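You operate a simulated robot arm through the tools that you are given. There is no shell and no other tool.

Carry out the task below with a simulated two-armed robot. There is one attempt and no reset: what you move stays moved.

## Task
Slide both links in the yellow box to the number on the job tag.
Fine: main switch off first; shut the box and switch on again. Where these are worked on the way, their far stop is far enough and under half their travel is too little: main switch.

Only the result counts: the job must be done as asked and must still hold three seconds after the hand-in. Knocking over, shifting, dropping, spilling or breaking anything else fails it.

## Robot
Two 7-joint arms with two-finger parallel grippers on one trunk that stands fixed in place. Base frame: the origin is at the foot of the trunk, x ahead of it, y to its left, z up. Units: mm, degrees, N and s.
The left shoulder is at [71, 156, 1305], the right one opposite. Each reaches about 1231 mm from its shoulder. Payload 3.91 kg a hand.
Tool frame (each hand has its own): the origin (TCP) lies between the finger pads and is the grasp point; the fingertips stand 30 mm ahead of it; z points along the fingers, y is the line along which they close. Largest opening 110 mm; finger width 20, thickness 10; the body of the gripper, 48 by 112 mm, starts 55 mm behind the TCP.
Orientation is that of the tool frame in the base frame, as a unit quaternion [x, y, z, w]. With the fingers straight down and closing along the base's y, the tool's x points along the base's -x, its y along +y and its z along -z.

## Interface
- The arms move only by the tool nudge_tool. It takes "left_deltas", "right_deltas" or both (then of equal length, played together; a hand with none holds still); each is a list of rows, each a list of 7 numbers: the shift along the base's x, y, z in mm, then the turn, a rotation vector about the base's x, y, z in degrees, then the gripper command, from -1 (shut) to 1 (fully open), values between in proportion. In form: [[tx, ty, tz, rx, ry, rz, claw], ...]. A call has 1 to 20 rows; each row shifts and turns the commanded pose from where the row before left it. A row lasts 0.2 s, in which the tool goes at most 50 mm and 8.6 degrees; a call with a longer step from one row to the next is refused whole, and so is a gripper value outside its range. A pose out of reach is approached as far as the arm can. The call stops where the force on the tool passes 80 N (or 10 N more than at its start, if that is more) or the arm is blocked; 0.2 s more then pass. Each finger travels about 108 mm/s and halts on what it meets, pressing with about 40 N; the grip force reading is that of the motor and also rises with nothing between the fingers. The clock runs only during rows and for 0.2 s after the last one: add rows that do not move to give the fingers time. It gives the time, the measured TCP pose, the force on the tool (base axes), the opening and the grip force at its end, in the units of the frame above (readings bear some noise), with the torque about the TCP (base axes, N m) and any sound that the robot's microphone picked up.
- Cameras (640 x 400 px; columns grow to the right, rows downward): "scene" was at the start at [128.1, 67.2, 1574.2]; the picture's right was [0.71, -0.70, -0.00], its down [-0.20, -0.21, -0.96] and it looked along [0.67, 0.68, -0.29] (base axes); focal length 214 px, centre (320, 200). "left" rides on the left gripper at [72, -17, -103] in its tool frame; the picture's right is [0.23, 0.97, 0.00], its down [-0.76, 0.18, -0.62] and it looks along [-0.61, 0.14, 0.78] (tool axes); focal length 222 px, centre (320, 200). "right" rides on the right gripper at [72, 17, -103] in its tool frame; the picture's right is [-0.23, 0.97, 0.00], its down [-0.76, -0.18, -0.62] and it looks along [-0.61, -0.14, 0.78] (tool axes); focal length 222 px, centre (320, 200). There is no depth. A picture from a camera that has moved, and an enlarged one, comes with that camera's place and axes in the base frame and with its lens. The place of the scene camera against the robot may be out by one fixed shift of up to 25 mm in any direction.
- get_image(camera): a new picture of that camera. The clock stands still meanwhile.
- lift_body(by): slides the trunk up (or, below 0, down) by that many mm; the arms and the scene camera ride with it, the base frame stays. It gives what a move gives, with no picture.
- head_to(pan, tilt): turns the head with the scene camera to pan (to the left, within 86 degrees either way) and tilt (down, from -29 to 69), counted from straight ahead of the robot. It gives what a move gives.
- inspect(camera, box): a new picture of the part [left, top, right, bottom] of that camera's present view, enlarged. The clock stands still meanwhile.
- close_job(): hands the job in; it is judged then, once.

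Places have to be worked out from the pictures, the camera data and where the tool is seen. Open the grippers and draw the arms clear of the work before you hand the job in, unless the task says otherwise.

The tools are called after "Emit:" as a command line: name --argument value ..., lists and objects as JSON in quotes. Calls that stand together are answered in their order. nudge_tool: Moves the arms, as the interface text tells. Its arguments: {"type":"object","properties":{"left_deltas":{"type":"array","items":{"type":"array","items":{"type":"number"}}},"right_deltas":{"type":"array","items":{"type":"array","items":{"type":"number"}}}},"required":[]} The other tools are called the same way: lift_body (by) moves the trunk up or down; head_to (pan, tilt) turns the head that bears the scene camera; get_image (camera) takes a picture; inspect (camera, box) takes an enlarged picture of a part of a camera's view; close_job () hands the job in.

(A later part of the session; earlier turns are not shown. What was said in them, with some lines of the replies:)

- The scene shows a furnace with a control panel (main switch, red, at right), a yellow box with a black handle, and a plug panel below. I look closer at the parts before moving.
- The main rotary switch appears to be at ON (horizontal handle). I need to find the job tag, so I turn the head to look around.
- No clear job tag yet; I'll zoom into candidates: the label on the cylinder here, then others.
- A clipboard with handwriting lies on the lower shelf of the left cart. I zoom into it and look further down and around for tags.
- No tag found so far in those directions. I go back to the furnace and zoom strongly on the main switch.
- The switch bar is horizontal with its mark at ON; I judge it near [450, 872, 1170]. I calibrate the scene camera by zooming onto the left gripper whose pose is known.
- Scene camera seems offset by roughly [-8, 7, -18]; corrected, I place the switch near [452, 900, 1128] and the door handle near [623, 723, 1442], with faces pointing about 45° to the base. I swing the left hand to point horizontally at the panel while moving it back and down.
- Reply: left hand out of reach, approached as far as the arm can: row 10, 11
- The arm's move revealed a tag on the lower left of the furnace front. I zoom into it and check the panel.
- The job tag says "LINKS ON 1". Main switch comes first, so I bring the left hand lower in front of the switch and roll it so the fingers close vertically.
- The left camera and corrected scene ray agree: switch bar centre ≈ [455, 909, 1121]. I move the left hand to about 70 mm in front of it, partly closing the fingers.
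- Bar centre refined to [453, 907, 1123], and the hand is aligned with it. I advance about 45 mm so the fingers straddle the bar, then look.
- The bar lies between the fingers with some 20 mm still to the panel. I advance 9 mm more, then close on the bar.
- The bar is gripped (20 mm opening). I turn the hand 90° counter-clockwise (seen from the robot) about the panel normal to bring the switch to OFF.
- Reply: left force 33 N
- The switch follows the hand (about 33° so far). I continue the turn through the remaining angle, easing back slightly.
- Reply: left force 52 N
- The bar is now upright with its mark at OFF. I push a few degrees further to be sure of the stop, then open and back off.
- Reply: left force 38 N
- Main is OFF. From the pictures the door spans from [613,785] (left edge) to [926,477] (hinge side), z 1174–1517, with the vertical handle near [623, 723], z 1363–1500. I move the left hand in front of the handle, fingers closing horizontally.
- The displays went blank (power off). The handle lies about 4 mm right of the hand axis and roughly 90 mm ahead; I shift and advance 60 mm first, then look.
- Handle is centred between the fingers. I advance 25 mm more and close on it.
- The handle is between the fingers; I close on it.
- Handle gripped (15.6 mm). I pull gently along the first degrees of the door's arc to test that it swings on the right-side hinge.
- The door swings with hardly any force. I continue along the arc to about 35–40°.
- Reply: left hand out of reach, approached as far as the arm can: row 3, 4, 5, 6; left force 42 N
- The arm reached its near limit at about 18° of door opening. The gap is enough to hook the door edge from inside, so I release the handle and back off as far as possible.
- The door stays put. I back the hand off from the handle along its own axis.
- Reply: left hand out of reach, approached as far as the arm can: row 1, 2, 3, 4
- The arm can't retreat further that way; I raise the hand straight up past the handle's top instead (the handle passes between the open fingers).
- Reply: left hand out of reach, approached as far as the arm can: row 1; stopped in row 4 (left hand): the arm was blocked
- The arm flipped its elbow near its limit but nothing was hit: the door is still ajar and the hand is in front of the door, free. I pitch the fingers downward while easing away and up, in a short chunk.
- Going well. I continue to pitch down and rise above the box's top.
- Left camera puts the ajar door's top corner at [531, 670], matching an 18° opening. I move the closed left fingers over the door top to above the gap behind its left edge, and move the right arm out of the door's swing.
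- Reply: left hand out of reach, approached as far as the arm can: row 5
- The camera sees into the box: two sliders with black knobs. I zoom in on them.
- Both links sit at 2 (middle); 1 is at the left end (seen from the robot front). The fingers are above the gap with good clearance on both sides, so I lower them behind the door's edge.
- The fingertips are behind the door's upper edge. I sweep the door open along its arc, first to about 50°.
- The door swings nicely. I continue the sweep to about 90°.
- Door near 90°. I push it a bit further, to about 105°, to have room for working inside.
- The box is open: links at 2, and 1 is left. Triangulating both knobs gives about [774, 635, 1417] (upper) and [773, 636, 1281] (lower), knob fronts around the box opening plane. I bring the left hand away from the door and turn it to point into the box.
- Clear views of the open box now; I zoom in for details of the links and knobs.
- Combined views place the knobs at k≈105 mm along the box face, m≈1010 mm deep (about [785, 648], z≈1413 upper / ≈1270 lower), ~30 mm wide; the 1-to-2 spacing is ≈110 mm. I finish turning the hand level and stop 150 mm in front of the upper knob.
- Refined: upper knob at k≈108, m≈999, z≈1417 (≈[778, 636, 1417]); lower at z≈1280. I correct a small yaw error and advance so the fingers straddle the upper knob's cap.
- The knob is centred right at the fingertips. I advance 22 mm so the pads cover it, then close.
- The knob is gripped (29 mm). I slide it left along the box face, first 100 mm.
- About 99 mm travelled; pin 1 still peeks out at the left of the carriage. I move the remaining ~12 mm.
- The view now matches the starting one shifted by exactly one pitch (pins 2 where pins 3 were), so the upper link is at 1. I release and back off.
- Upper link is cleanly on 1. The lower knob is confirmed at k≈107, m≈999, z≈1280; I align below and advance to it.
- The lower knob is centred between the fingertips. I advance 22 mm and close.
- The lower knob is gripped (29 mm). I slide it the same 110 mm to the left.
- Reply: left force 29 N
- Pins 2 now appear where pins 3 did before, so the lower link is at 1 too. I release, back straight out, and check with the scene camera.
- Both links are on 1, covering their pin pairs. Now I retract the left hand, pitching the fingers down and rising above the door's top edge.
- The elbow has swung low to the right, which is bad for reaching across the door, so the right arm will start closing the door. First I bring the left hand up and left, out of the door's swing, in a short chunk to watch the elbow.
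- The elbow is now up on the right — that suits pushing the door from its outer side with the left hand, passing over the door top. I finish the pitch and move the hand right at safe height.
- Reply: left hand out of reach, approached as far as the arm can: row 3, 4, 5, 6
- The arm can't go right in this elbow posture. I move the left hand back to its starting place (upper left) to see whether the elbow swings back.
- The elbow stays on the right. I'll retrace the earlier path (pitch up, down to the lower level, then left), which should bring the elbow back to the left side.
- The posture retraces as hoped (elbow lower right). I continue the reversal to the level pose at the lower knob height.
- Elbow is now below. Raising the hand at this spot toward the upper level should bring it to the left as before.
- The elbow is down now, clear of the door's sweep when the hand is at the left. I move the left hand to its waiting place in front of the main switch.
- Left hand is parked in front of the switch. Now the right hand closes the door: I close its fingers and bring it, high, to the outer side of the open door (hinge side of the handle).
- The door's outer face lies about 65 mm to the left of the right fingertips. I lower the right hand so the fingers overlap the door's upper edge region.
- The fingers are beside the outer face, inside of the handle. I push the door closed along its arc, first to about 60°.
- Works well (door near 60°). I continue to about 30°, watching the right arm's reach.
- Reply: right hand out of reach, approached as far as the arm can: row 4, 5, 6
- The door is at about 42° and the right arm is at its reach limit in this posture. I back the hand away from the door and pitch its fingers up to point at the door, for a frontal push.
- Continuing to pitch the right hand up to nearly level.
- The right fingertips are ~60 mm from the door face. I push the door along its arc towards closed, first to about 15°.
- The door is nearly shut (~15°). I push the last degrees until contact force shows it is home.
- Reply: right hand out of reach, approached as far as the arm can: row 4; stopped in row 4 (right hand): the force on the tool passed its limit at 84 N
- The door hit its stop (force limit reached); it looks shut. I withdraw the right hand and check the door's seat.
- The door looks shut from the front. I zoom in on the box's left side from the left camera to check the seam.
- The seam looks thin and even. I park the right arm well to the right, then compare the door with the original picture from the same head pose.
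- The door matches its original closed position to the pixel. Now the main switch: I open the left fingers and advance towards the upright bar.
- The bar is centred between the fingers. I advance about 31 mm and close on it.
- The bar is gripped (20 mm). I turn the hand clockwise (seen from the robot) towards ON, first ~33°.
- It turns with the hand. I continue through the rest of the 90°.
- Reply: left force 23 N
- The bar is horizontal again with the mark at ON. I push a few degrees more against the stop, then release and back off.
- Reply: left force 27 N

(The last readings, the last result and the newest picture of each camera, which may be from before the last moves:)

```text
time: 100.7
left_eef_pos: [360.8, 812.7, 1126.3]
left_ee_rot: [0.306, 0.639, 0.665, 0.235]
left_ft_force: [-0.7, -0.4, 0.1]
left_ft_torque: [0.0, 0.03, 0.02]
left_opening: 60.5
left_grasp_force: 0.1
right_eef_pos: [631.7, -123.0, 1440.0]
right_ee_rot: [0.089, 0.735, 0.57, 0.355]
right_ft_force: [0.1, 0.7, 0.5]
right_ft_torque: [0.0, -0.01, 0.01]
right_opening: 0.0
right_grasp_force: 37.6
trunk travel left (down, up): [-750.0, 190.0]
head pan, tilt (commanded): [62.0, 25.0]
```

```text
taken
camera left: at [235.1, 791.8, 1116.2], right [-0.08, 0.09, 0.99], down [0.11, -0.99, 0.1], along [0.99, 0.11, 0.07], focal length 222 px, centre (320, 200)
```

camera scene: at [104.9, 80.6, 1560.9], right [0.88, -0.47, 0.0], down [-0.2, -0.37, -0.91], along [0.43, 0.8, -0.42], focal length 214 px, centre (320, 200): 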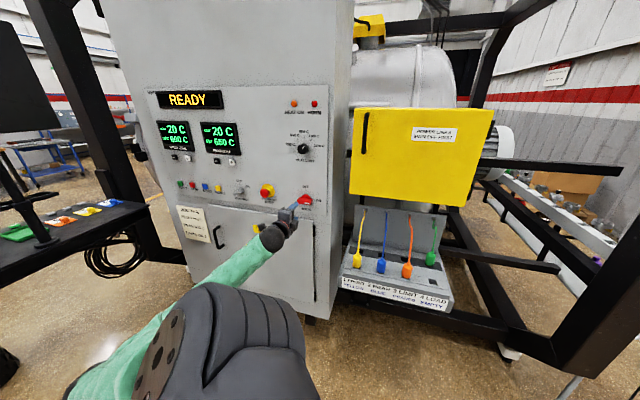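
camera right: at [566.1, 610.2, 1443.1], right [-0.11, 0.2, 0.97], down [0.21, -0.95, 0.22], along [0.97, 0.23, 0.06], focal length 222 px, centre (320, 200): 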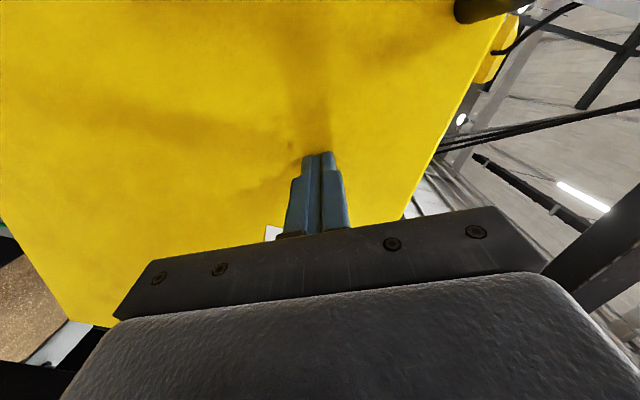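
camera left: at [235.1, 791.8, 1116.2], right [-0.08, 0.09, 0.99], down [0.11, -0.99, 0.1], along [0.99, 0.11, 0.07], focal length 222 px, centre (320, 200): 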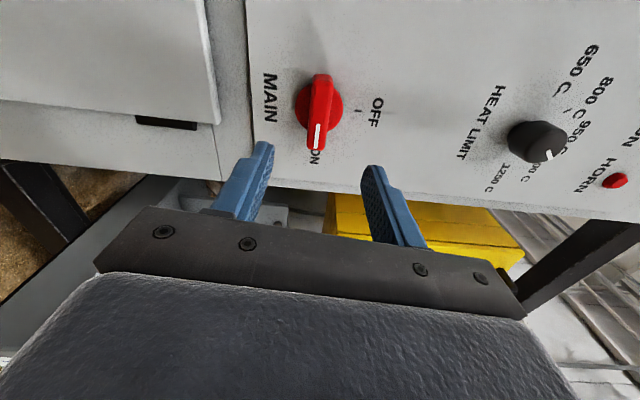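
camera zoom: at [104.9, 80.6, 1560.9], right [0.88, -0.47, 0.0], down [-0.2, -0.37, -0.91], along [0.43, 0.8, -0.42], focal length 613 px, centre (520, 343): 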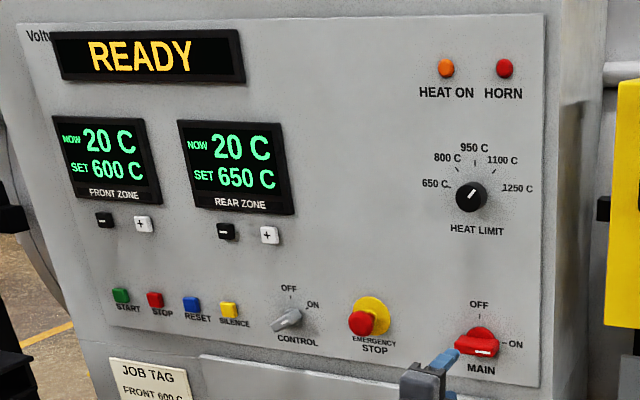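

Power is back: the displays read READY with 600/650 °C set, main at ON, box shut. I draw both arms clear and open both grippers.

Emit:
nudge_tool --left_deltas '[[-10, -10, -25, 0, 0, 0, 0.5], [-12, -12, -30, 0, 0, 0, 1], [-12, -12, -30, 0, 0, 0, 1], [0, 0, 0, 0, 0, 0, 1]]' --right_deltas '[[-10, -35, 0, 0, 0, 0, 0], [-10, -35, 0, 0, 0, 0, 1], [-10, -35, 0, 0, 0, 0, 1], [0, 0, 0, 0, 0, 0, 1]]'

Emit:
get_image --camera "scene"

Emit:
inspect --camera "scene" --box '[260, 90, 500, 310]'

Emit:
inspect --camera "scene" --box '[270, 180, 350, 230]'

```text
time: 101.7
left_eef_pos: [327.8, 780.1, 1037.3]
left_ee_rot: [0.305, 0.64, 0.665, 0.235]
left_ft_force: [-0.2, 0.0, -0.3]
left_ft_torque: [-0.01, 0.0, -0.05]
left_opening: 110.3
left_grasp_force: 0.0
right_eef_pos: [602.8, -223.4, 1439.6]
right_ee_rot: [0.089, 0.736, 0.571, 0.354]
right_ft_force: [-0.2, -0.6, -0.4]
right_ft_torque: [-0.02, -0.04, 0.01]
right_opening: 110.1
right_grasp_force: 0.0
trunk travel left (down, up): [-750.0, 190.0]
head pan, tilt (commanded): [62.0, 25.0]
```

```text
taken
camera scene: at [107.0, 82.4, 1560.7], right [0.88, -0.47, 0.0], down [-0.2, -0.37, -0.91], along [0.42, 0.8, -0.42], focal length 214 px, centre (320, 200)
```

scene: 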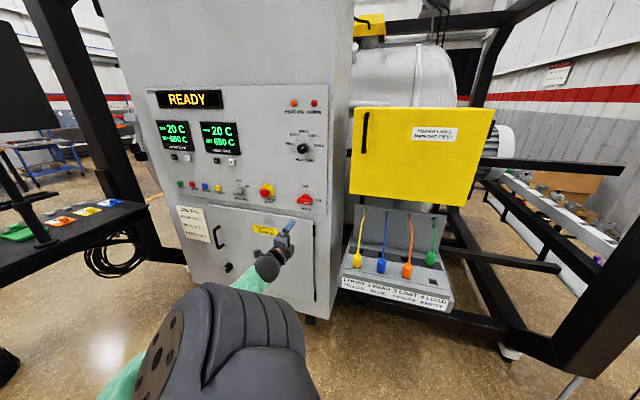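

```text
1.82 times, centred on (380, 200) of scene
camera zoom: at [107.0, 82.4, 1560.7], right [0.88, -0.47, 0.0], down [-0.2, -0.37, -0.91], along [0.42, 0.8, -0.42], focal length 390 px, centre (211, 200)
```

zoom: 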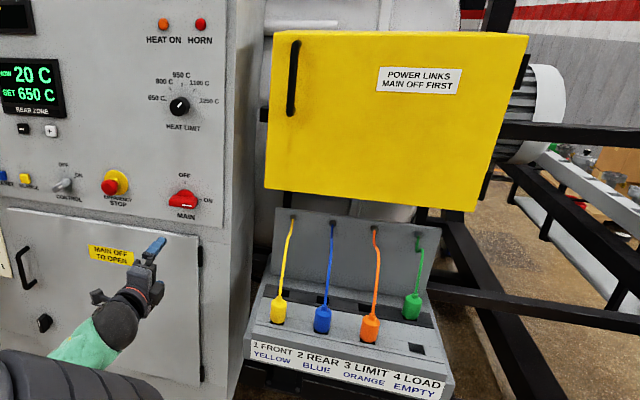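

```text
8.00 times, centred on (310, 205) of scene
camera zoom: at [107.0, 82.4, 1560.7], right [0.88, -0.47, 0.0], down [-0.2, -0.37, -0.91], along [0.42, 0.8, -0.42], focal length 1716 px, centre (400, 160)
```

zoom: 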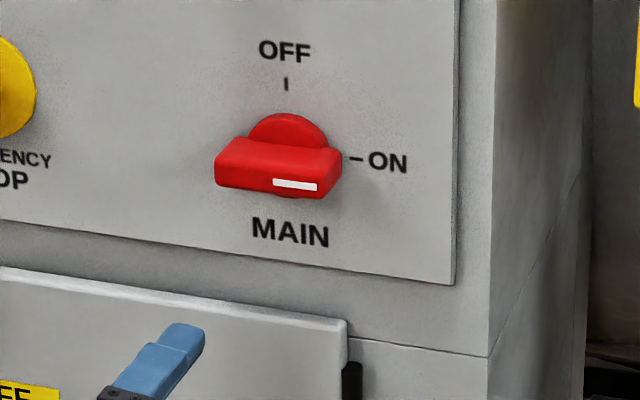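

Everything is in place: both links were set to 1, the box is shut, the main switch is at ON exactly as at the start, nothing else moved, and both hands are open and clear. I hand the job in.

Emit:
close_job

```text
The job is handed in.
```

Both links in the yellow box are on 1, the number the job tag gives ("LINKS ON 1"). I've handed the job in, but no verdict has come back yet.

- **Main switch:** I turned it fully off before opening the box, and the displays went blank. After shutting the box I turned it fully back on. The displays came back with READY and the same set temperatures, 600 and 650 °C.
- **Links:** I slid the upper and lower links from 2 to 1. Each one covers both of its pins at 1.
- **Box:** The door is shut. From the same camera position, it matches the picture taken before I opened it.
- **Door stop:** When I pushed the door closed, the force limit tripped at 84 N against the stop. I saw no damage or shift.
- **Surroundings:** In the final pictures the plugs, cables and the other controls on the panel look unchanged. Both grippers are open and the arms are clear of the work.
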